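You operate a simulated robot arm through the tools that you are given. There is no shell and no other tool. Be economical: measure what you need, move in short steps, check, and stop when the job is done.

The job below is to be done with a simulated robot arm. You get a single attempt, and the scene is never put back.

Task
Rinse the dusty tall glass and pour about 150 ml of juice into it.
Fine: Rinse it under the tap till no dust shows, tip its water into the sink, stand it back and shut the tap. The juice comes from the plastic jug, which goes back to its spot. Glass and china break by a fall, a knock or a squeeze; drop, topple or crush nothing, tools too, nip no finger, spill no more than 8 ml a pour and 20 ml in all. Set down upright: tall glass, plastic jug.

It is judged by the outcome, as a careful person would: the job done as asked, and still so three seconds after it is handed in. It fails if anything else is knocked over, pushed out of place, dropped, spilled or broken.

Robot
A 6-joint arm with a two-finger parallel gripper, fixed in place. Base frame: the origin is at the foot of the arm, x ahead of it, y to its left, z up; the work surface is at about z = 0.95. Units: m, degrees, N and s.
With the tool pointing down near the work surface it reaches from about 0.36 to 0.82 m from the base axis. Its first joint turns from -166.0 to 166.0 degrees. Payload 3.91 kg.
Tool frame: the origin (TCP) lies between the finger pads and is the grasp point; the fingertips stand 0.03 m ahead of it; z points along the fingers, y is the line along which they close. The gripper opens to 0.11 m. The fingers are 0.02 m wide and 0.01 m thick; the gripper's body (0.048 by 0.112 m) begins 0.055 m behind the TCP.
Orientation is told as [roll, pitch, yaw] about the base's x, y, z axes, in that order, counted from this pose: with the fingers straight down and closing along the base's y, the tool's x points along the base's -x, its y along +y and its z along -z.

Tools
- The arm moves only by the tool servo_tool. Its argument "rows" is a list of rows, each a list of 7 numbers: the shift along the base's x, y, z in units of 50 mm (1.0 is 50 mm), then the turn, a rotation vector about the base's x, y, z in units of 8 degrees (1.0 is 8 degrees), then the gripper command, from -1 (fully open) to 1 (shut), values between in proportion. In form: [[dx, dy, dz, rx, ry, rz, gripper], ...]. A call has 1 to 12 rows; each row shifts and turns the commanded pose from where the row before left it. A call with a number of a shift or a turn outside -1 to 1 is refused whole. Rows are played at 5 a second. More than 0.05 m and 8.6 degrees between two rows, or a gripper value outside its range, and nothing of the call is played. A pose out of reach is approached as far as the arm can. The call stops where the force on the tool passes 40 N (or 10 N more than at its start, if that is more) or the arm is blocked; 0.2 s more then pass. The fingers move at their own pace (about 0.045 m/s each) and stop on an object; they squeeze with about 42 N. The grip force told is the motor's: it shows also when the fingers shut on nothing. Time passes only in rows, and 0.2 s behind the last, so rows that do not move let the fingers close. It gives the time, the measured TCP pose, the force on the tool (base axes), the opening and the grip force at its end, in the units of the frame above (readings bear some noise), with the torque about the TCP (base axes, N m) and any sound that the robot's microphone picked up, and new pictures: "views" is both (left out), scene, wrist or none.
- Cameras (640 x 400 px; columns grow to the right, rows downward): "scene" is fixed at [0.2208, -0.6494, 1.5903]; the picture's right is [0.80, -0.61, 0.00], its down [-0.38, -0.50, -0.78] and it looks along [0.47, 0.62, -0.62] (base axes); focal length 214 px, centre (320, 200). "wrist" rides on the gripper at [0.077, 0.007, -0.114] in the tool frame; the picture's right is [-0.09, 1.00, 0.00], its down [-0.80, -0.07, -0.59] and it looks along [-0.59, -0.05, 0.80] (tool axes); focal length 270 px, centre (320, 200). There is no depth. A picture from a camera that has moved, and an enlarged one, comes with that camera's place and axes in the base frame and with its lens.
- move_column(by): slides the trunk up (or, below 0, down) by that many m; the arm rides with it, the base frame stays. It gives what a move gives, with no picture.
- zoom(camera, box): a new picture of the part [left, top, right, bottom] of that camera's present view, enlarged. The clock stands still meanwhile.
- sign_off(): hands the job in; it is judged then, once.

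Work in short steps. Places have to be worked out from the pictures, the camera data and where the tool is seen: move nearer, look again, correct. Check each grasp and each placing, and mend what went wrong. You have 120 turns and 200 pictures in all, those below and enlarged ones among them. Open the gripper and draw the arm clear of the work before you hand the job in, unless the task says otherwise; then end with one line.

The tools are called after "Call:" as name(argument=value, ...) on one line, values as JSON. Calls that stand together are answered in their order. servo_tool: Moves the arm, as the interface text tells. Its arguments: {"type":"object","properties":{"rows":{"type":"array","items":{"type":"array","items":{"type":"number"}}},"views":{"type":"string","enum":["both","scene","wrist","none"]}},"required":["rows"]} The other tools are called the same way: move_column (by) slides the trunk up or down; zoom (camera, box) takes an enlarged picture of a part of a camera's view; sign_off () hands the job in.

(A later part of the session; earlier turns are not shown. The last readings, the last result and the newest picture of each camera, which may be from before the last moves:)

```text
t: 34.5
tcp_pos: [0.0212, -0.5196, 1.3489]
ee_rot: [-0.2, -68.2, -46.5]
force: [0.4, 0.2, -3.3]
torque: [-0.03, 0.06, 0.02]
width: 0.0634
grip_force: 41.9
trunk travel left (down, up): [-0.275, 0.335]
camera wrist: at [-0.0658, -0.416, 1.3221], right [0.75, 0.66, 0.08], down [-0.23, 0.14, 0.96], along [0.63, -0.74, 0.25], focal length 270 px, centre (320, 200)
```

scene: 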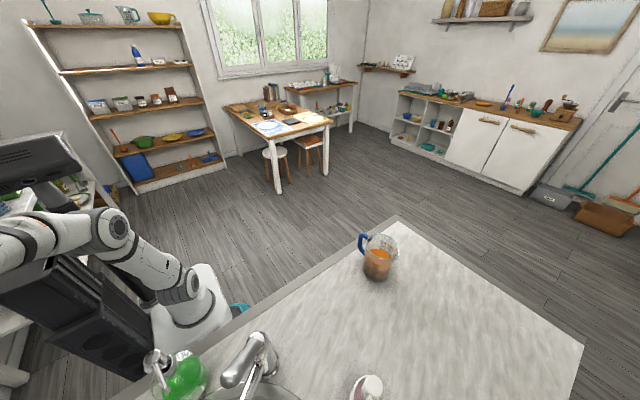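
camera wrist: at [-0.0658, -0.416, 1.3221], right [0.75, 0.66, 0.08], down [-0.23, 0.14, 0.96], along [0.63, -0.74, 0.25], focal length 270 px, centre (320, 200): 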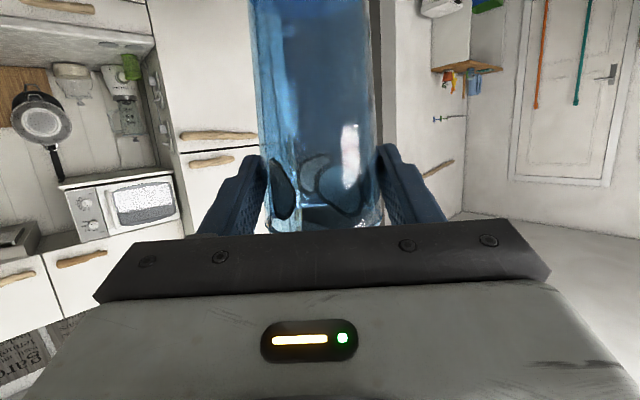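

Lowering towards the basin in two stages, watching the spout and soap pump.

Call:
servo_tool(rows=[[0, 0, -0.8, 0, 0, 0, -0.1], [0, 0, -0.8, 0, 0, 0, -0.1], [0, 0, -0.8, 0, 0, 0, -0.1], [0, 0, -0.8, 0, 0, 0, -0.1]])

```text
t: 35.5
tcp_pos: [0.0256, -0.519, 1.1943]
ee_rot: [-0.3, -68.2, -46.4]
force: [0.2, 0.6, -2.4]
torque: [0.02, -0.02, -0.03]
width: 0.0635
grip_force: 41.7
trunk travel left (down, up): [-0.275, 0.335]
camera wrist: at [-0.0625, -0.4149, 1.166], right [0.75, 0.66, 0.08], down [-0.23, 0.14, 0.96], along [0.63, -0.74, 0.25], focal length 270 px, centre (320, 200)
```

scene: 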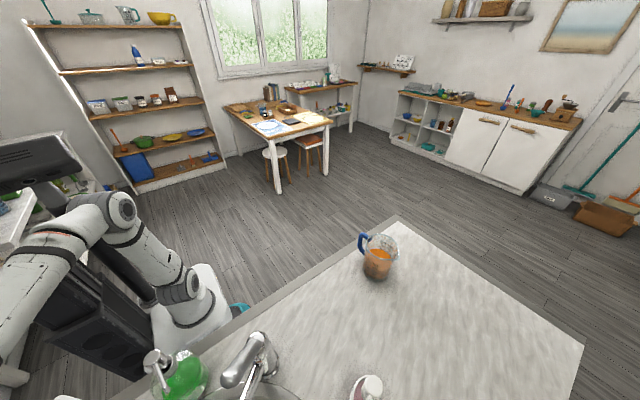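
wrist: 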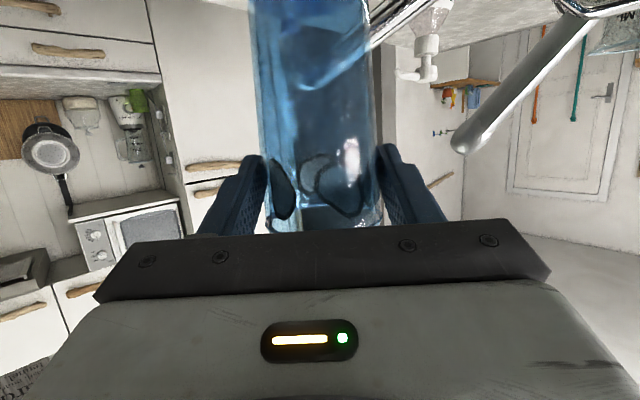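

The spout tip is behind the glass as expected. Lowering the rest of the way, below outlet height.

Call:
servo_tool(rows=[[0, 0, -0.8, 0, 0, 0, -0.1], [0, 0, -0.8, 0, 0, 0, -0.1], [0, 0, -0.8, 0, 0, 0, -0.1], [0, 0, -0.75, 0, 0, 0, -0.1]])

```text
t: 36.5
tcp_pos: [0.0248, -0.517, 1.0362]
ee_rot: [-0.1, -68.2, -46.5]
force: [-0.1, 0.1, -1.6]
torque: [0.01, 0.04, -0.03]
width: 0.0634
grip_force: 42.0
trunk travel left (down, up): [-0.275, 0.335]
camera wrist: at [-0.0628, -0.4141, 1.0078], right [0.75, 0.66, 0.08], down [-0.22, 0.14, 0.96], along [0.63, -0.74, 0.25], focal length 270 px, centre (320, 200)
```

scene: 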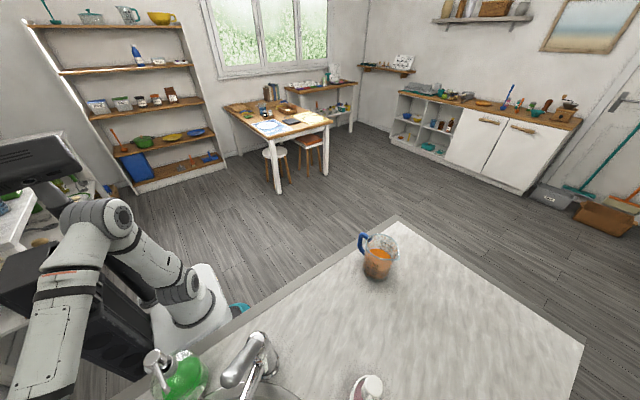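
wrist: 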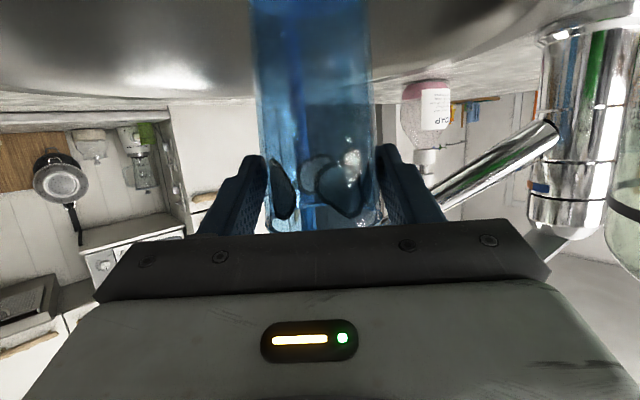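

Call:
zoom(camera="wrist", box=[220, 0, 480, 250])

```text
1.60 times, centred on (350, 125) of wrist
camera zoom: at [-0.0628, -0.4141, 1.0078], right [0.75, 0.66, 0.08], down [-0.22, 0.14, 0.96], along [0.63, -0.74, 0.25], focal length 432 px, centre (272, 320)
```

zoom: 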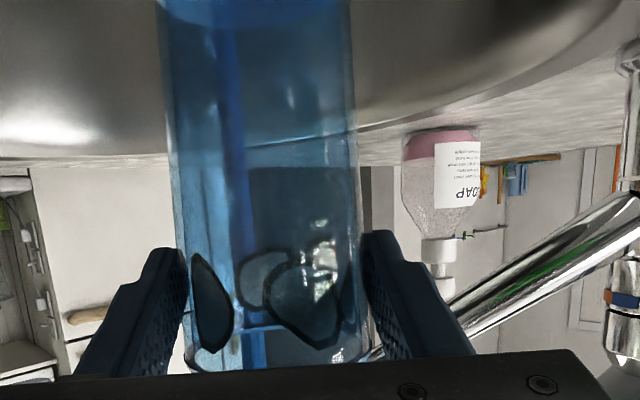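

I can see the stream as a blue band behind the glass, about 80 mm ahead and 17 mm to the left. I'll slide the glass under it.

Call:
servo_tool(rows=[[0.2, -0.32, -0.2, 0, 0, 0, -0.1], [0.23, -0.36, 0, 0, 0, 0, -0.1], [0.23, -0.36, 0, 0, 0, 0, -0.1], [0.23, -0.36, 0, 0, 0, 0, -0.1]], views="wrist")

Call:
zoom(camera="wrist", box=[220, 0, 480, 250])

```text
t: 37.5
tcp_pos: [0.068, -0.5894, 1.0254]
ee_rot: [-0.1, -68.2, -46.5]
force: [0.1, 0.3, -2.4]
torque: [0.04, 0.03, 0.0]
width: 0.0641
grip_force: 41.6
trunk travel left (down, up): [-0.275, 0.335]
camera wrist: at [-0.019, -0.4866, 0.9977], right [0.75, 0.66, 0.08], down [-0.23, 0.14, 0.96], along [0.62, -0.74, 0.25], focal length 270 px, centre (320, 200)
```

wrist: 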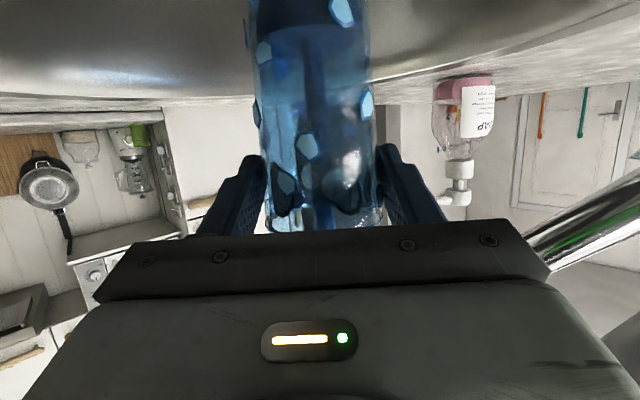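

```text
1.60 times, centred on (350, 125) of wrist
camera zoom: at [-0.019, -0.4866, 0.9977], right [0.75, 0.66, 0.08], down [-0.23, 0.14, 0.96], along [0.62, -0.74, 0.25], focal length 432 px, centre (272, 320)
```

zoom: 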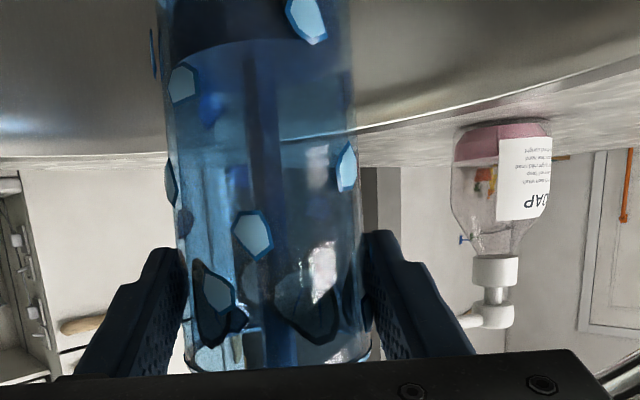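

The stream now falls into the glass and water is gathering at the bottom. I'll hold here a while and watch the dust.

Call:
servo_tool(rows=[[0, 0, 0, 0, 0, 0, -0.1], [0, 0, 0, 0, 0, 0, -0.1], [0, 0, 0, 0, 0, 0, -0.1], [0, 0, 0, 0, 0, 0, -0.1], [0, 0, 0, 0, 0, 0, -0.1], [0, 0, 0, 0, 0, 0, -0.1]], views="none")

Call:
zoom(camera="wrist", box=[220, 0, 480, 250])

```text
t: 38.9
tcp_pos: [0.0693, -0.5903, 1.0256]
ee_rot: [-0.1, -68.2, -46.6]
force: [-0.5, 0.0, -3.4]
torque: [0.04, 0.04, 0.0]
width: 0.0637
grip_force: 42.4
trunk travel left (down, up): [-0.275, 0.335]
```

```text
1.60 times, centred on (350, 125) of wrist
camera zoom: at [-0.0191, -0.4865, 0.9975], right [0.75, 0.66, 0.08], down [-0.23, 0.14, 0.96], along [0.63, -0.74, 0.25], focal length 432 px, centre (272, 320)
```

zoom: 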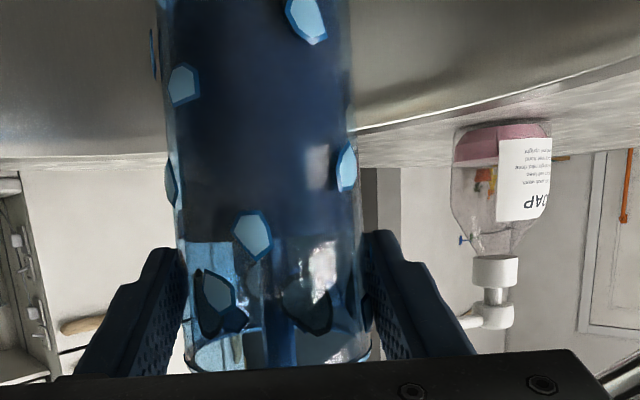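

The glass fills quickly and the remaining dust is near the rim, so I'll let it fill up; overflow goes into the sink.

Call:
servo_tool(rows=[[0, 0, 0, 0, 0, 0, -0.1], [0, 0, 0, 0, 0, 0, -0.1], [0, 0, 0, 0, 0, 0, -0.1], [0, 0, 0, 0, 0, 0, -0.1], [0, 0, 0, 0, 0, 0, -0.1], [0, 0, 0, 0, 0, 0, -0.1], [0, 0, 0, 0, 0, 0, -0.1], [0, 0, 0, 0, 0, 0, -0.1]], views="none")

Call:
zoom(camera="wrist", box=[220, 0, 480, 250])

```text
t: 40.7
tcp_pos: [0.0686, -0.59, 1.0243]
ee_rot: [-0.1, -68.3, -46.5]
force: [-0.5, 0.3, -5.0]
torque: [0.06, 0.04, 0.0]
width: 0.064
grip_force: 41.9
trunk travel left (down, up): [-0.275, 0.335]
```

```text
1.60 times, centred on (350, 125) of wrist
camera zoom: at [-0.0191, -0.4866, 0.9975], right [0.75, 0.66, 0.08], down [-0.23, 0.14, 0.96], along [0.63, -0.74, 0.25], focal length 432 px, centre (272, 320)
```

zoom: 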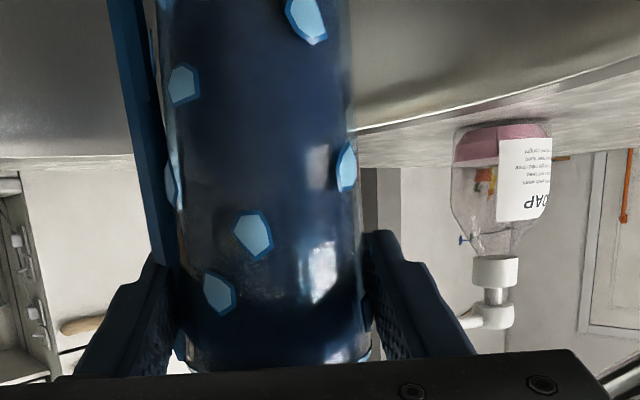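

The dust is gone and the glass is full. I'll pull it clear of the stream, staying over the basin.

Call:
servo_tool(rows=[[-0.25, 0.07, 0, 0, 0, 0, -0.1], [-0.3, 0.09, 0, 0, 0, 0, -0.1], [-0.3, 0.09, 0, 0, 0, 0, -0.1], [-0.3, 0.09, 0, 0, 0, 0, -0.1], [-0.3, 0.09, 0, 0, 0, 0, -0.1], [-0.2, 0.07, 0, 0, 0, 0, -0.1]])

Call:
zoom(camera="wrist", box=[220, 0, 480, 250])

```text
t: 42.1
tcp_pos: [-0.0138, -0.5657, 1.0245]
ee_rot: [0.0, -68.1, -46.7]
force: [0.5, 0.2, -4.2]
torque: [0.01, 0.05, -0.01]
width: 0.0638
grip_force: 42.2
trunk travel left (down, up): [-0.275, 0.335]
camera wrist: at [-0.102, -0.4613, 0.9969], right [0.75, 0.66, 0.08], down [-0.23, 0.14, 0.96], along [0.62, -0.74, 0.25], focal length 270 px, centre (320, 200)
```

scene: 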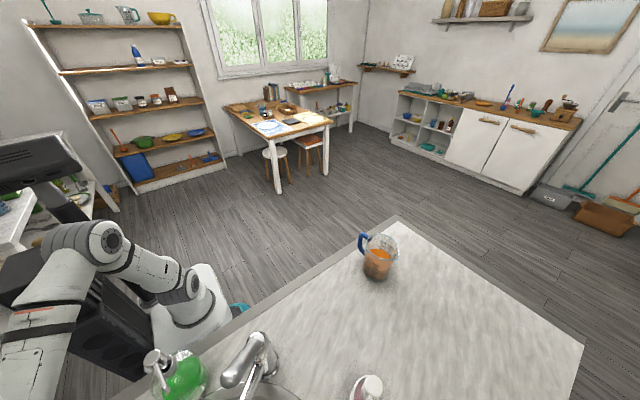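
wrist: 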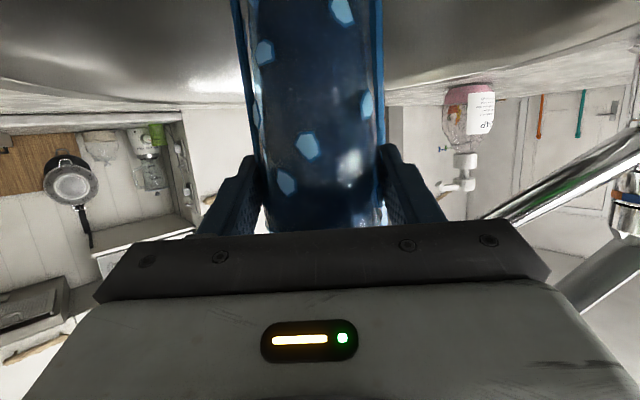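

```text
1.60 times, centred on (350, 125) of wrist
camera zoom: at [-0.102, -0.4613, 0.9969], right [0.75, 0.66, 0.08], down [-0.23, 0.14, 0.96], along [0.62, -0.74, 0.25], focal length 432 px, centre (272, 320)
```

zoom: 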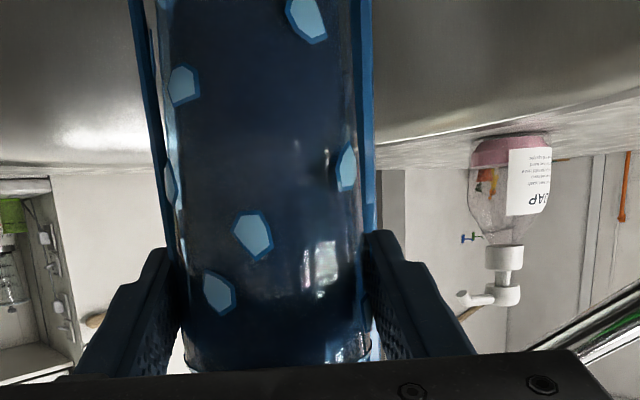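

Clear of the stream. Now I'll roll about the tool axis to tip the water out into the basin, mouth towards its middle.

Call:
servo_tool(rows=[[0, 0, 0, -0.5, 0.53, 0.29, -0.1], [0, 0, 0, -0.5, 0.53, 0.29, -0.1], [0, 0, 0, -0.5, 0.53, 0.29, -0.1], [0, 0, 0, -0.5, 0.53, 0.29, -0.1], [0, 0, 0, -0.5, 0.53, 0.29, -0.1], [0, 0, 0, -0.5, 0.53, 0.29, -0.1], [0, 0, 0, -0.6, 0.63, 0.35, -0.1], [0, 0, 0, -0.6, 0.63, 0.35, -0.1], [0, 0, 0, -0.6, 0.63, 0.35, -0.1], [0, 0, 0, -0.6, 0.63, 0.35, -0.1]])

```text
t: 44.3
tcp_pos: [-0.0129, -0.5719, 1.045]
ee_rot: [-66.2, -20.9, 34.6]
force: [0.9, -0.1, -3.6]
torque: [0.18, -0.07, 0.01]
width: 0.064
grip_force: 42.3
out of reach, approached as far as the arm can: row 10
trunk travel left (down, up): [-0.275, 0.335]
camera wrist: at [-0.1458, -0.5319, 1.0563], right [0.11, 0.56, -0.82], down [0.23, 0.79, 0.57], along [0.97, -0.25, -0.05], focal length 270 px, centre (320, 200)
```

scene: 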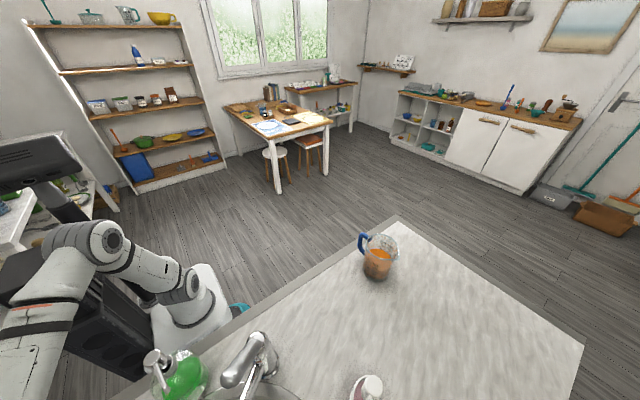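
wrist: 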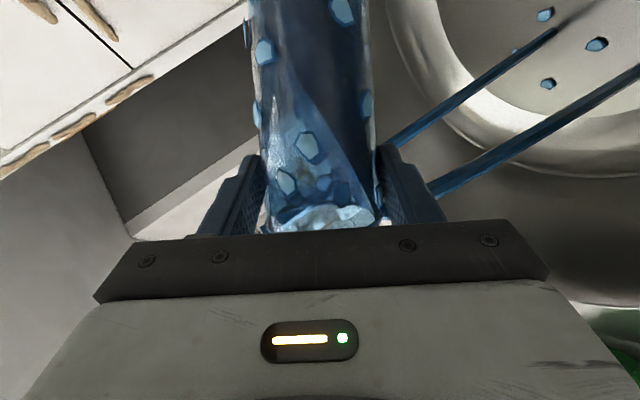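

The joint stops this roll at about 62° of glass tilt, so not all water is out. The other direction has more range: I'll roll back upright, shift and yaw slightly, so the camera clears the pump bottle.

Call:
servo_tool(rows=[[0, 0, 0, 0.597, -0.627, -0.3525, -0.1], [0, 0, 0, 0.597, -0.627, -0.3525, -0.1], [0, 0, 0, 0.597, -0.627, -0.3525, -0.1], [0, 0, 0, 0.597, -0.627, -0.3525, -0.1], [0, 0, 0, 0.597, -0.627, -0.3525, -0.1], [0, 0, 0, 0.597, -0.627, -0.3525, -0.1], [0, 0, 0, 0.597, -0.627, -0.3525, -0.1], [0, 0, 0, 0.597, -0.627, -0.3525, -0.1], [0, 0.1, -0.2, 0.597, -0.627, -0.3525, -0.1], [0.1, 0, 0, 0, 0, 0.94, -0.1], [0.2, 0.1, 0, 0, 0, 0.94, -0.1]])

```text
t: 46.7
tcp_pos: [0.0026, -0.5623, 1.0349]
ee_rot: [-0.9, -67.8, -30.9]
force: [-0.3, 0.1, -3.9]
torque: [0.08, 0.08, 0.0]
width: 0.064
grip_force: 42.5
trunk travel left (down, up): [-0.275, 0.335]
camera wrist: at [-0.1098, -0.4845, 1.008], right [0.55, 0.83, 0.07], down [-0.25, 0.08, 0.97], along [0.8, -0.55, 0.25], focal length 270 px, centre (320, 200)
```

scene: 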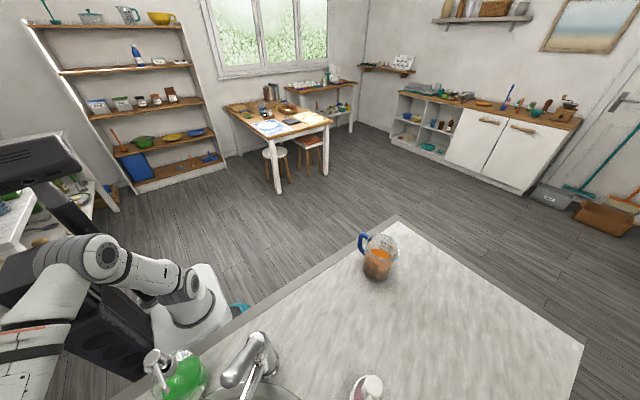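
wrist: 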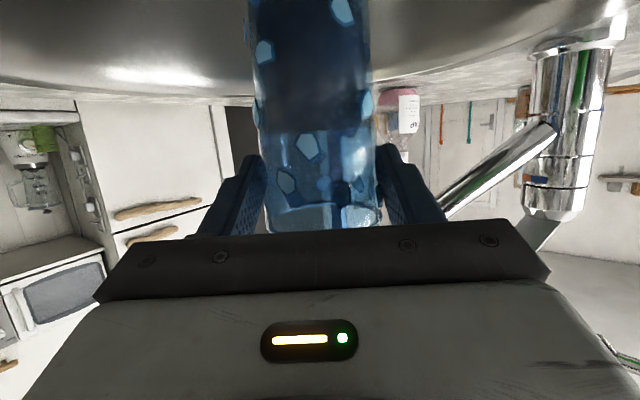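

Upright again, half full, no drips seen. Now rolling the other way.

Call:
servo_tool(rows=[[0.1, 0.05, 0, 0.75, -0.45, -0.355, -0.1], [0.1, 0.05, 0, 0.75, -0.45, -0.355, -0.1], [0.1, 0, 0, 0.75, -0.45, -0.355, -0.1], [0, 0, 0, 0.75, -0.45, -0.355, -0.1], [0, 0, 0, 0.75, -0.45, -0.355, -0.1], [0, 0, 0, 0.75, -0.45, -0.355, -0.1], [0, 0, 0, 0.75, -0.45, -0.355, -0.1], [0, 0, 0, 0.6, -0.36, -0.284, -0.1], [0, 0, 0, 0.6, -0.36, -0.284, -0.1], [0, 0, 0, 0.6, -0.36, -0.284, -0.1]])

```text
t: 48.9
tcp_pos: [0.0174, -0.5573, 1.0338]
ee_rot: [65.8, -17.5, -113.5]
force: [-0.8, -0.6, -3.8]
torque: [-0.08, 0.13, 0.01]
width: 0.0639
grip_force: 42.1
trunk travel left (down, up): [-0.275, 0.335]
camera wrist: at [-0.0402, -0.4344, 1.0634], right [0.45, 0.01, 0.89], down [-0.81, -0.42, 0.41], along [0.38, -0.91, -0.18], focal length 270 px, centre (320, 200)
```

scene: 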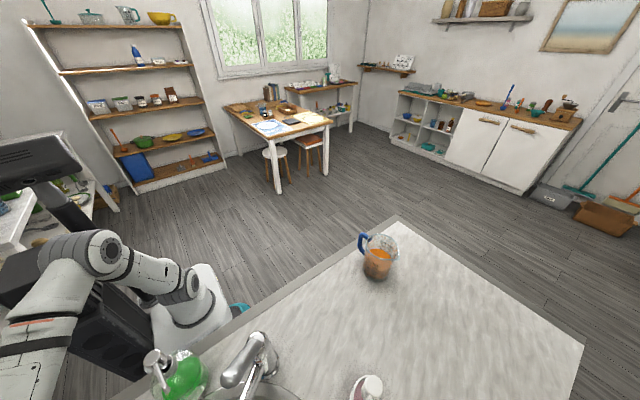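
wrist: 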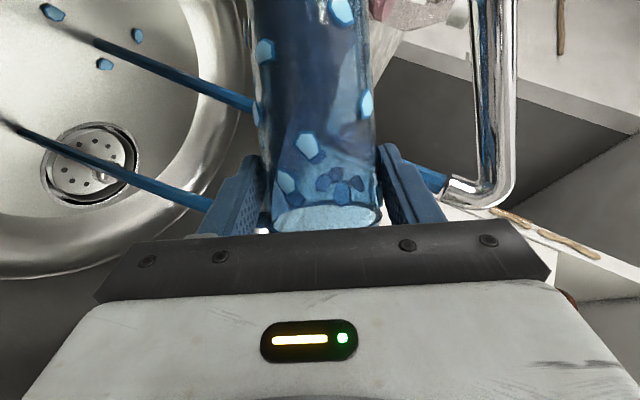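

The water is landing near the drain. I'll continue the roll.

Call:
servo_tool(rows=[[0, 0, 0, 0.65, -0.39, -0.31, -0.1], [0, 0, 0, 0.65, -0.39, -0.31, -0.1], [0, 0, 0, 0.65, -0.39, -0.31, -0.1], [0, 0, 0, 0.65, -0.39, -0.31, -0.1], [0, 0, 0, 0.65, -0.39, -0.31, -0.1], [0, 0, 0, 0.65, -0.39, -0.31, -0.1], [0, 0, 0, 0.65, -0.39, -0.31, -0.1], [0, 0, 0, 0, 0, 0, -0.1], [0, 0, 0, 0, 0, 0, -0.1], [0, 0, 0, 0, 0, 0, -0.1], [0, 0, 0, 0, 0, 0, -0.1]], views="wrist")

```text
t: 51.3
tcp_pos: [0.0185, -0.5575, 1.0336]
ee_rot: [64.5, 24.6, -131.8]
force: [-1.0, -0.7, -2.5]
torque: [0.01, 0.1, -0.02]
width: 0.0632
grip_force: 41.4
trunk travel left (down, up): [-0.275, 0.335]
camera wrist: at [-0.0264, -0.4545, 1.1177], right [0.02, -0.62, 0.78], down [-0.96, -0.22, -0.16], along [0.28, -0.75, -0.6], focal length 270 px, centre (320, 200)
```

wrist: 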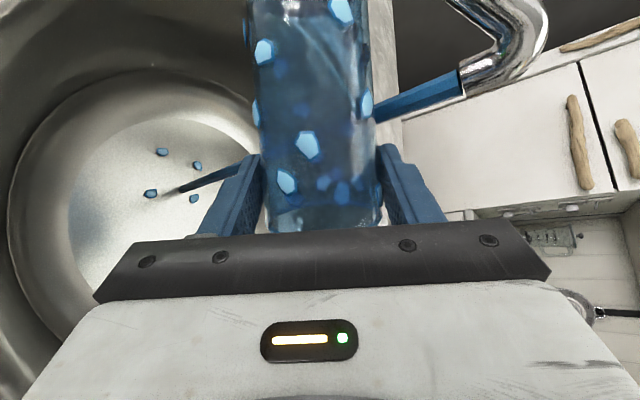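

Call:
servo_tool(rows=[[0, 0, 0, 0.65, -0.39, -0.31, -0.1], [0, 0, 0, 0.65, -0.39, -0.31, -0.1], [0, 0, 0, 0.65, -0.39, -0.31, -0.1], [0, 0, 0, 0, 0, 0, -0.1], [0, 0, 0, 0, 0, 0, -0.1], [0, 0, 0, 0, 0, 0, -0.1], [0, 0, 0, 0, 0, 0, -0.1]], views="none")

Call:
zoom(camera="wrist", box=[220, 0, 480, 250])

```text
t: 52.9
tcp_pos: [0.0164, -0.5576, 1.034]
ee_rot: [58.6, 42.1, -142.6]
force: [0.2, -0.1, -2.1]
torque: [-0.02, 0.1, 0.0]
width: 0.0639
grip_force: 42.1
trunk travel left (down, up): [-0.275, 0.335]
```

```text
1.60 times, centred on (350, 125) of wrist
camera zoom: at [-0.0306, -0.4741, 1.1359], right [-0.19, -0.8, 0.57], down [-0.94, -0.03, -0.35], along [0.3, -0.6, -0.74], focal length 432 px, centre (272, 320)
```

zoom: 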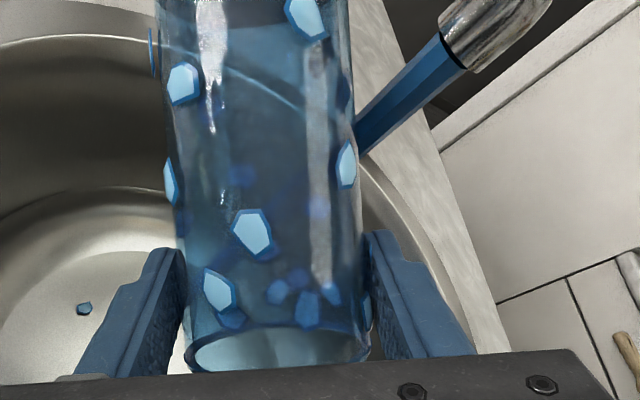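

The glass is empty with only clear droplets on it, no dust. Rolling it back upright in place.

Call:
servo_tool(rows=[[0, 0, 0, -0.754, 0.451, 0.3585, -0.1], [0, 0, 0, -0.754, 0.451, 0.3585, -0.1], [0, 0, 0, -0.754, 0.451, 0.3585, -0.1], [0, 0, 0, -0.754, 0.451, 0.3585, -0.1], [0, 0, 0, -0.754, 0.451, 0.3585, -0.1], [0, 0, 0, -0.754, 0.451, 0.3585, -0.1], [0, 0, 0, -0.754, 0.451, 0.3585, -0.1], [0, 0, 0, -0.754, 0.451, 0.3585, -0.1], [0, 0, 0, -0.754, 0.451, 0.3585, -0.1], [0, 0, 0, -0.754, 0.451, 0.3585, -0.1], [0, 0, 0, -0.754, 0.451, 0.3585, -0.1], [0, 0, 0, -0.754, 0.451, 0.3585, -0.1]], views="none")

Call:
servo_tool(rows=[[0, 0, 0, -0.754, 0.451, 0.3585, -0.1], [0, 0, 0, -0.754, 0.451, 0.3585, -0.1], [0, 0, 0, -0.754, 0.451, 0.3585, -0.1], [0, 0, 0, -0.754, 0.451, 0.3585, -0.1], [0, 0, 0, -0.754, 0.451, 0.3585, -0.1], [0, 0, 0, -0.754, 0.451, 0.3585, -0.1]])

```text
t: 55.5
tcp_pos: [0.0166, -0.5568, 1.034]
ee_rot: [59.2, -40.9, -100.3]
force: [0.3, 0.2, -2.9]
torque: [-0.07, 0.11, -0.01]
width: 0.0639
grip_force: 42.1
trunk travel left (down, up): [-0.275, 0.335]
```

```text
t: 56.9
tcp_pos: [0.0171, -0.5567, 1.035]
ee_rot: [-1.6, -67.8, -30.1]
force: [0.5, 0.1, -2.6]
torque: [0.0, 0.03, 0.04]
width: 0.0634
grip_force: 41.9
trunk travel left (down, up): [-0.275, 0.335]
camera wrist: at [-0.0953, -0.4803, 1.0077], right [0.55, 0.83, 0.07], down [-0.24, 0.08, 0.97], along [0.8, -0.55, 0.25], focal length 270 px, centre (320, 200)
```

scene: 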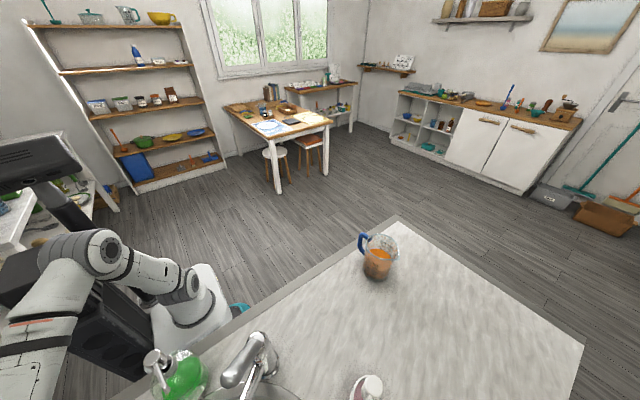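
wrist: 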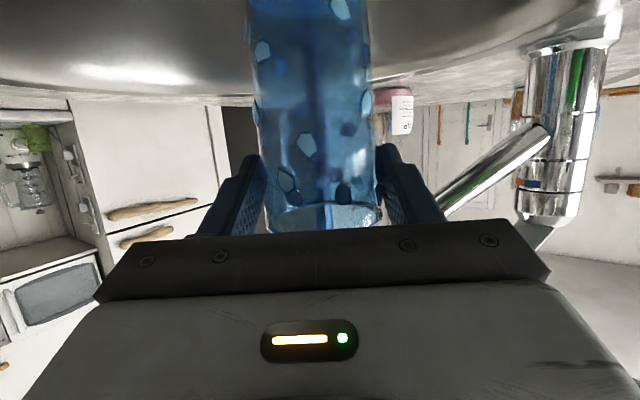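

Call:
zoom(camera="wrist", box=[220, 0, 420, 240])

```text
1.67 times, centred on (320, 120) of wrist
camera zoom: at [-0.0953, -0.4803, 1.0077], right [0.55, 0.83, 0.07], down [-0.24, 0.08, 0.97], along [0.8, -0.55, 0.25], focal length 450 px, centre (320, 333)
```

zoom: 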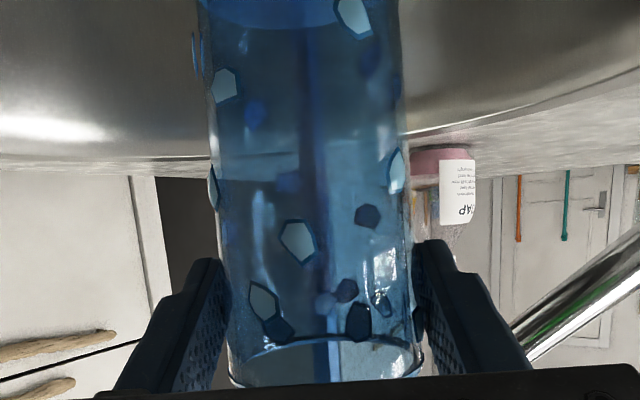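

The glass is rinsed. I'll raise it clear of the spout and restore the grasp yaw.

Call:
servo_tool(rows=[[-0.4, 0.2, 0.3, 0.028, -0.017, -0.94, -0.1], [0, 0, 0.6, 0.028, -0.017, -0.94, -0.1], [0, 0, 0.9, 0, 0, 0, -0.1], [0, 0, 0.9, 0, 0, 0, -0.1], [0, 0, 0.9, 0, 0, 0, -0.1], [0, 0, 0.9, 0, 0, 0, -0.1], [0, 0, 0.9, 0, 0, 0, -0.1], [0, 0, 0.9, 0, 0, 0, -0.1]], views="wrist")

```text
t: 58.7
tcp_pos: [-0.0026, -0.5452, 1.3507]
ee_rot: [0.4, -67.7, -46.9]
force: [-0.1, -0.8, -2.0]
torque: [0.01, 0.0, -0.01]
width: 0.0638
grip_force: 41.6
trunk travel left (down, up): [-0.275, 0.335]
camera wrist: at [-0.0918, -0.4416, 1.3248], right [0.75, 0.66, 0.08], down [-0.22, 0.13, 0.97], along [0.63, -0.74, 0.24], focal length 270 px, centre (320, 200)
```

wrist: 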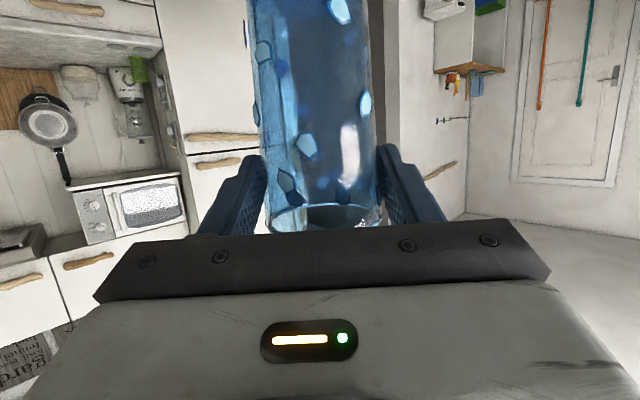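

Carrying the glass back over its spot.

Call:
servo_tool(rows=[[0.82, 0.304, 0, 0, 0, 0, -0.1], [0.82, 0.304, 0, 0, 0, 0, -0.1], [0.82, 0.304, 0, 0, 0, 0, -0.1], [0.82, 0.304, 0, 0, 0, 0, -0.1], [0.82, 0.304, 0, 0, 0, 0, -0.1], [0.82, 0.304, 0, 0, 0, 0, -0.1], [0.82, 0.304, 0, 0, 0, 0, -0.1], [0.82, 0.304, 0, 0, 0, 0, -0.1], [0.82, 0.304, 0, -0.05, -0.045, 0, -0.1], [0.82, 0.304, 0, 0, 0, 0, -0.1], [0, 0, -0.5, 0, 0, 0, -0.1]])

```text
t: 61.1
tcp_pos: [0.405, -0.3959, 1.3248]
ee_rot: [-0.2, -68.3, -46.5]
force: [-1.1, 0.2, -2.0]
torque: [0.03, 0.04, -0.03]
width: 0.0637
grip_force: 41.8
trunk travel left (down, up): [-0.275, 0.335]
camera wrist: at [0.3175, -0.2937, 1.2964], right [0.75, 0.66, 0.08], down [-0.23, 0.14, 0.96], along [0.63, -0.74, 0.25], focal length 270 px, centre (320, 200)
```

scene: 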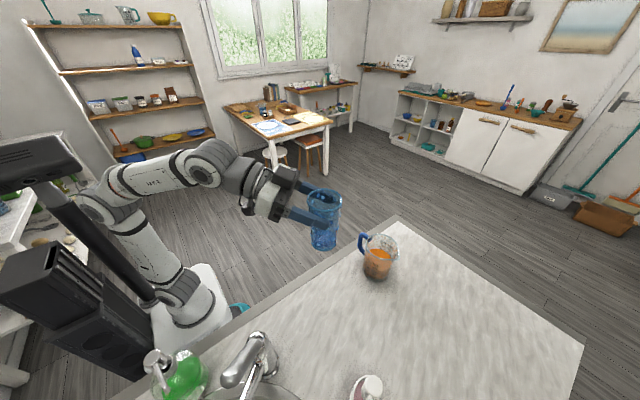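
wrist: 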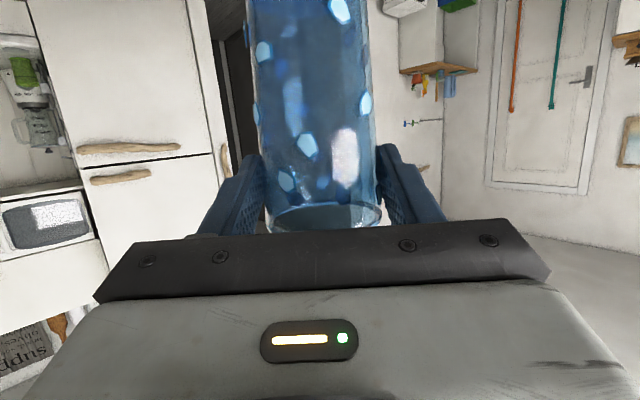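

Lowering, slowing near the table.

Call:
servo_tool(rows=[[0.03, 0, -0.9, 0, 0, 0, -0.1], [0, 0, -0.9, 0, 0, 0, -0.1], [0, 0, -0.9, 0, 0, 0, -0.1], [0, 0, -0.9, 0, 0, 0, -0.1], [0, 0, -0.9, 0, 0, 0, -0.1], [0, 0, -0.5, 0, 0, 0, -0.1], [0, 0, -0.2, 0, 0, 0, -0.1], [0, 0, 0, 0, 0, 0, -0.1]])

```text
t: 62.9
tcp_pos: [0.4086, -0.3942, 1.0694]
ee_rot: [0.1, -68.2, -46.5]
force: [0.3, -0.1, -2.4]
torque: [0.0, 0.03, 0.0]
width: 0.0634
grip_force: 42.5
out of reach, approached as far as the arm can: row 7
trunk travel left (down, up): [-0.275, 0.335]
camera wrist: at [0.32, -0.2911, 1.0423], right [0.75, 0.66, 0.08], down [-0.23, 0.14, 0.96], along [0.63, -0.74, 0.25], focal length 270 px, centre (320, 200)
```

scene: 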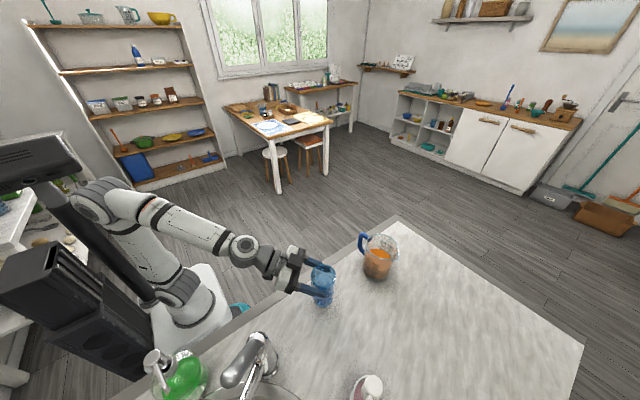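
wrist: 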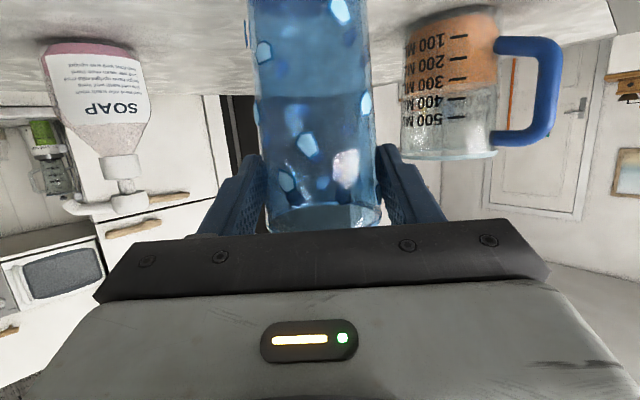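

The last bit is near a reach edge, so I'll use the trunk to lower gently.

Call:
move_column(by=-0.018)

```text
t: 63.5
tcp_pos: [0.4091, -0.3956, 1.0518]
ee_rot: [0.1, -68.3, -46.6]
force: [0.2, 0.5, -2.7]
torque: [0.02, 0.02, 0.03]
width: 0.0635
grip_force: 41.9
trunk travel left (down, up): [-0.257, 0.353]
```

Call:
move_column(by=-0.004)

```text
t: 64.1
tcp_pos: [0.409, -0.394, 1.0491]
ee_rot: [0.0, -68.4, -46.6]
force: [1.3, -1.2, 5.0]
torque: [-0.19, 0.0, 0.08]
width: 0.0638
grip_force: 41.8
trunk travel left (down, up): [-0.253, 0.357]
```

The force turned upward, so the glass is standing. Opening gently and checking.

Call:
servo_tool(rows=[[0, 0, 0, 0, 0, 0, -0.2], [0, 0, 0, 0, 0, 0, -0.4], [0, 0, 0, 0, 0, 0, -1], [0, 0, 0, 0, 0, 0, -1], [0, 0, 0, 0, 0, 0, -1]])

```text
t: 65.3
tcp_pos: [0.4085, -0.3942, 1.048]
ee_rot: [0.0, -68.3, -46.5]
force: [-0.1, -0.4, 0.4]
torque: [0.03, -0.02, 0.0]
width: 0.1104
grip_force: 0.0
trunk travel left (down, up): [-0.253, 0.357]
camera wrist: at [0.32, -0.2911, 1.0206], right [0.74, 0.66, 0.08], down [-0.23, 0.14, 0.96], along [0.63, -0.74, 0.25], focal length 270 px, centre (320, 200)
```

scene: 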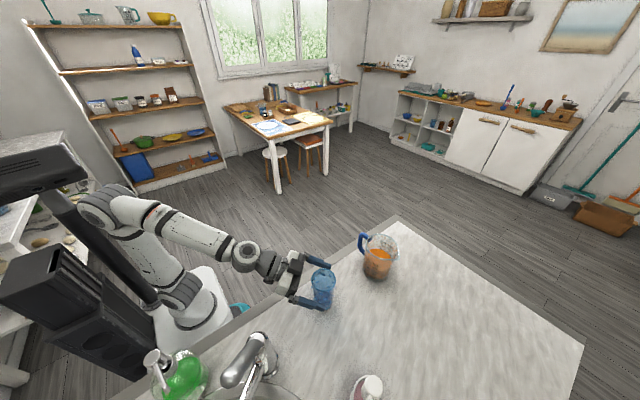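
wrist: 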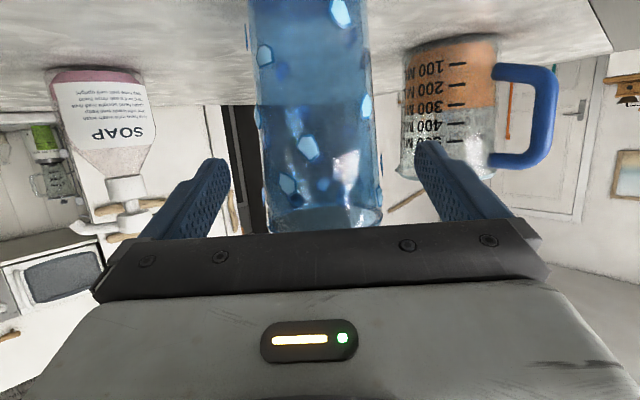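

The glass stands. Backing straight off.

Call:
servo_tool(rows=[[-0.303, 0.318, 0, 0, 0, 0, -1], [-0.303, 0.318, 0, 0, 0, 0, -1], [-0.303, 0.318, 0, 0, 0, 0, -1], [-0.303, 0.318, 0, 0, 0, 0, -1], [0, 0, 0.5, 0, 0, 0, -1], [0, 0, 0.9, 0, 0, 0, -1], [0, 0, 0.9, 0, 0, 0, -1], [0, 0, 0.9, 0, 0, 0, -1], [0, 0, 0.9, 0, 0, 0, -1]])

Call:
zoom(camera="scene", box=[290, 220, 430, 310])

```text
t: 67.3
tcp_pos: [0.3458, -0.33, 1.2543]
ee_rot: [0.0, -68.1, -46.5]
force: [-0.5, 0.4, 0.0]
torque: [0.03, 0.0, -0.02]
width: 0.11
grip_force: 0.0
trunk travel left (down, up): [-0.253, 0.357]
camera wrist: at [0.2585, -0.2274, 1.2265], right [0.75, 0.66, 0.08], down [-0.23, 0.14, 0.96], along [0.63, -0.74, 0.25], focal length 270 px, centre (320, 200)
```

scene: 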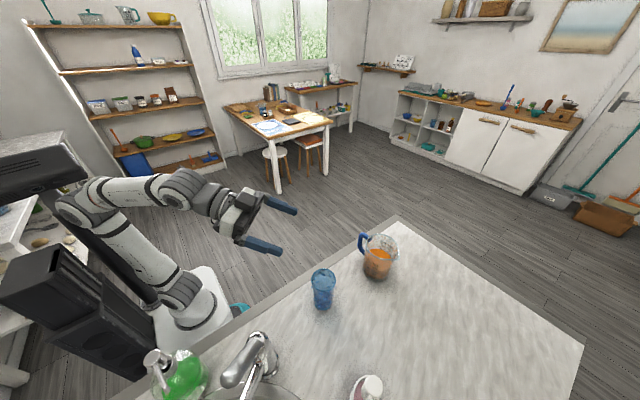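
wrist: 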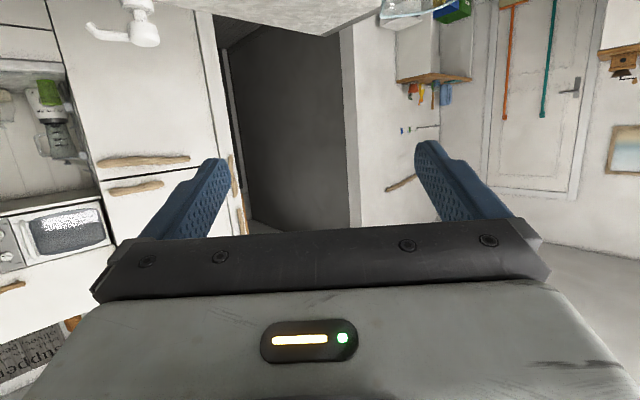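

```text
4.44 times, centred on (360, 265) of scene
camera zoom: at [0.2208, -0.6494, 1.5903], right [0.8, -0.61, 0.0], down [-0.38, -0.5, -0.78], along [0.47, 0.62, -0.62], focal length 953 px, centre (142, -89)
```

zoom: 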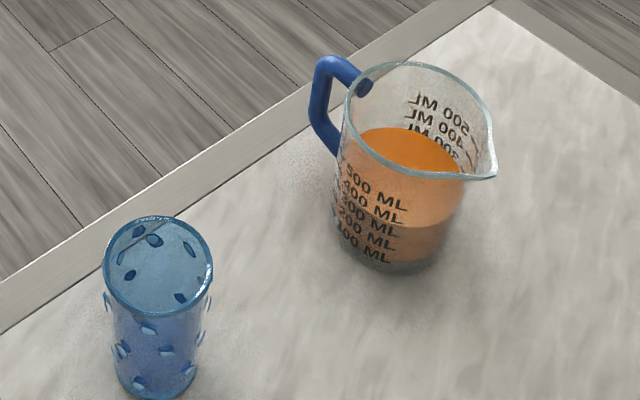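

The glass is clean and back on its spot. Next, closing the tap: I'll bring the tool vertical again, high up.

Call:
servo_tool(rows=[[0, 0, 0.2, 0.687, 0.652, 0, -1], [0, 0, 0.2, 0.687, 0.652, 0, -1], [0, 0, 0.2, 0.687, 0.652, 0, -1], [0, 0, 0.2, 0.687, 0.652, 0, -1], [0, 0, 0.2, 0.687, 0.652, 0, -1], [0, 0, 0.2, 0.687, 0.652, 0, -1], [0, 0, 0.2, 0.687, 0.652, 0, -1], [0, 0, 0.2, 0.687, 0.652, 0, -1], [0, 0, 0.2, 0.68, 0.645, 0, -1]], views="none")

Call:
servo_tool(rows=[[-0.315, -0.29, 0, 0, 0, -1, -1], [-0.315, -0.29, 0, 0, 0, -1, -1], [-0.315, -0.29, 0, 0, 0, -1, -1], [-0.315, -0.29, 0, 0, 0, -1, -1], [-0.315, -0.29, 0, 0, 0, -1, -1], [-0.315, -0.29, 0, 0, 0, -1, -1], [-0.315, -0.29, 0, 0, 0, -1, -1], [-0.315, -0.29, 0, 0, 0, -1, -1], [-0.315, -0.29, 0, 0, 0, -1, -1], [-0.315, -0.29, 0, 0, 0, -1, -1], [-0.315, -0.29, 0, 0, 0, -1, -1]])

```text
t: 69.3
tcp_pos: [0.3256, -0.3034, 1.2102]
ee_rot: [0.0, -0.4, -46.6]
force: [-0.1, 0.2, -0.2]
torque: [0.01, 0.01, 0.0]
width: 0.11
grip_force: 0.0
out of reach, approached as far as the arm can: row 7, 8, 9
trunk travel left (down, up): [-0.253, 0.357]
```

```text
t: 71.7
tcp_pos: [0.1493, -0.4567, 1.1901]
ee_rot: [0.2, -0.2, -134.7]
force: [0.1, 0.3, -0.4]
torque: [0.0, 0.01, -0.03]
width: 0.1097
grip_force: 0.2
out of reach, approached as far as the arm can: row 2, 6, 8, 10, 11
trunk travel left (down, up): [-0.253, 0.357]
camera wrist: at [0.2076, -0.4058, 1.3055], right [0.65, -0.76, 0.0], down [-0.61, -0.52, 0.6], along [-0.45, -0.39, -0.8], focal length 270 px, centre (320, 200)
```

scene: 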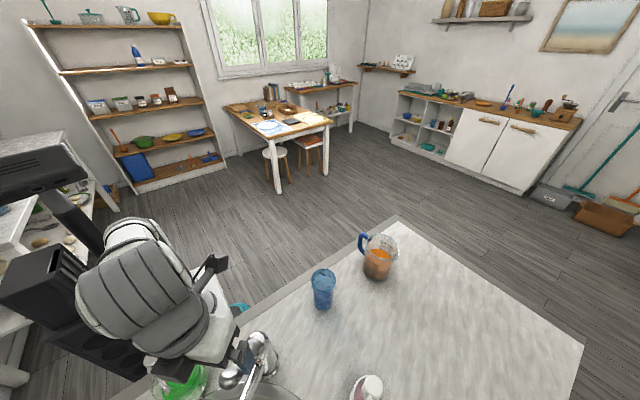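
wrist: 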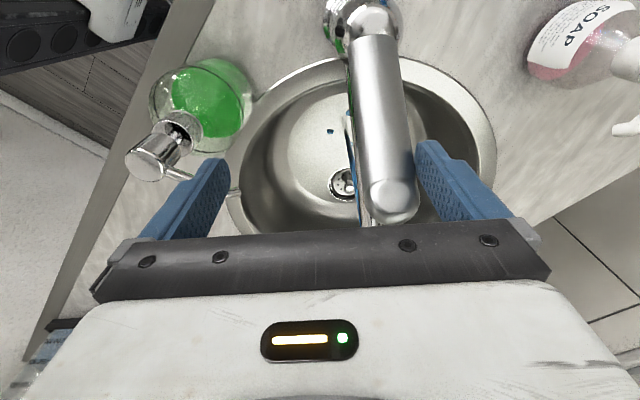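

Height was limited with the trunk low, so the TCP ended lower than planned, but nothing was touched (no force). I'll raise the trunk for a proper approach.

Call:
move_column(by=0.15)

Call:
servo_tool(rows=[[0.23, -0.33, 0, 0, 0, 0, -1], [0.23, -0.33, 0, 0, 0, 0, -1]], views="both")

```text
t: 73.4
tcp_pos: [0.1511, -0.4563, 1.3402]
ee_rot: [0.3, -0.2, -134.5]
force: [0.2, 0.3, -0.1]
torque: [0.03, 0.01, -0.03]
width: 0.11
grip_force: 0.0
trunk travel left (down, up): [-0.403, 0.207]
```

```text
t: 74.0
tcp_pos: [0.1693, -0.4839, 1.3282]
ee_rot: [0.5, -0.4, -134.5]
force: [-0.4, -0.6, -0.4]
torque: [-0.02, -0.01, -0.02]
width: 0.1099
grip_force: 0.0
out of reach, approached as far as the arm can: row 1, 2
trunk travel left (down, up): [-0.403, 0.207]
camera wrist: at [0.2277, -0.4321, 1.4434], right [0.65, -0.76, 0.01], down [-0.61, -0.52, 0.6], along [-0.45, -0.39, -0.8], focal length 270 px, centre (320, 200)
```

scene: 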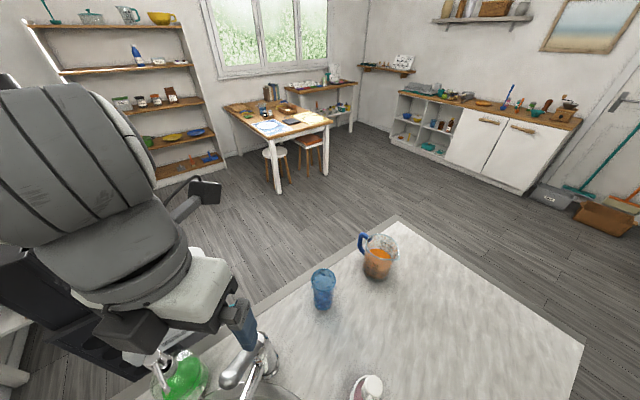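
wrist: 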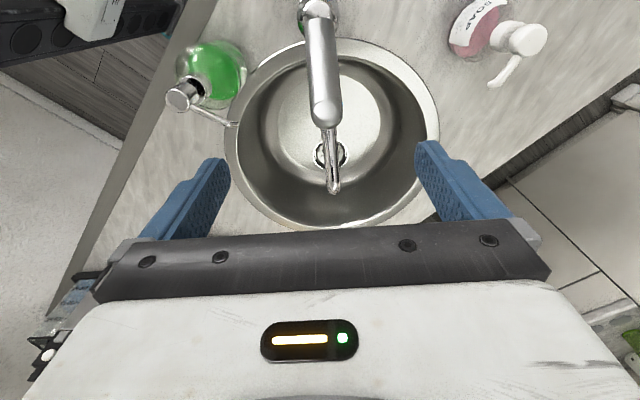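

The lever is centred again; descending around it as before.

Call:
servo_tool(rows=[[0.03, -0.1, -0.6, 0, 0, 0, -1], [0.02, -0.03, -0.7, 0, 0, 0, -0.6], [0, 0, -0.7, 0, 0, 0, -0.2], [0, 0, -0.55, 0, 0, 0, 0], [0, 0, -0.35, 0, 0, 0, 0]], views="wrist")

```text
t: 75.2
tcp_pos: [0.1721, -0.4882, 1.1816]
ee_rot: [0.2, -0.3, -134.6]
force: [0.7, -0.7, -0.5]
torque: [-0.03, -0.03, 0.0]
width: 0.055
grip_force: 0.1
trunk travel left (down, up): [-0.403, 0.207]
camera wrist: at [0.2313, -0.436, 1.2972], right [0.65, -0.76, 0.0], down [-0.61, -0.52, 0.6], along [-0.45, -0.39, -0.8], focal length 270 px, centre (320, 200)
```

wrist: 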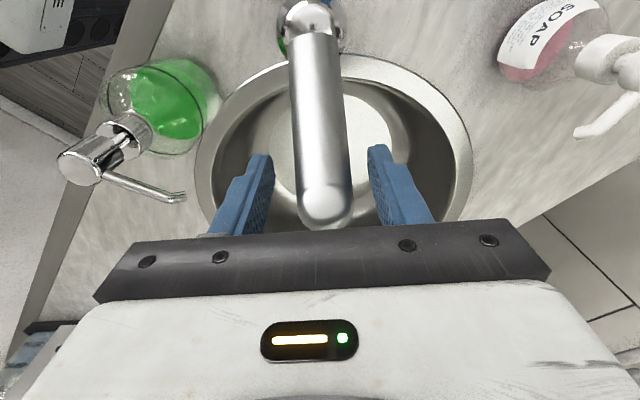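

Gripping, then pushing the lever down along the reverse arc.

Call:
servo_tool(rows=[[0, 0, 0, 0, 0, 0, 0.4], [0, 0, 0, 0, 0, 0, 0.8], [0, 0, 0, 0, 0, 0, 0.8], [-0.08, -0.08, -0.11, 0, 0, 0, 0.8], [-0.075, -0.075, -0.115, 0, 0, 0, 0.8], [-0.07, -0.07, -0.12, 0, 0, 0, 0.8], [-0.07, -0.07, -0.12, 0, 0, 0, 0.8], [-0.065, -0.065, -0.13, 0, 0, 0, 0.8], [-0.06, -0.06, -0.13, 0, 0, 0, 0.8]], views="wrist")

```text
t: 77.2
tcp_pos: [0.1529, -0.5084, 1.1466]
ee_rot: [0.4, -0.4, -134.5]
force: [7.9, 10.1, 21.4]
torque: [0.78, -0.57, 0.04]
width: 0.0295
grip_force: 44.7
trunk travel left (down, up): [-0.403, 0.207]
camera wrist: at [0.2111, -0.456, 1.2623], right [0.65, -0.76, 0.01], down [-0.61, -0.52, 0.6], along [-0.45, -0.39, -0.8], focal length 270 px, centre (320, 200)
```

wrist: 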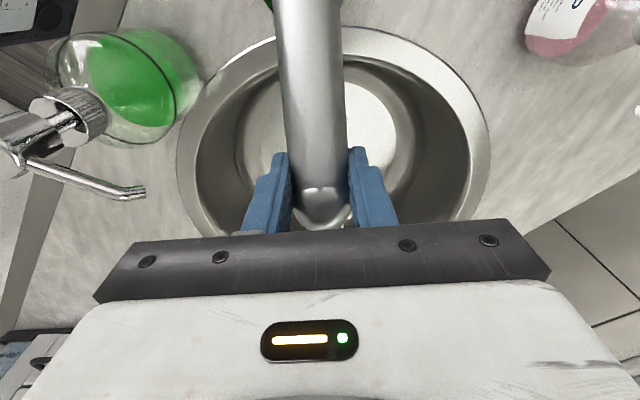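

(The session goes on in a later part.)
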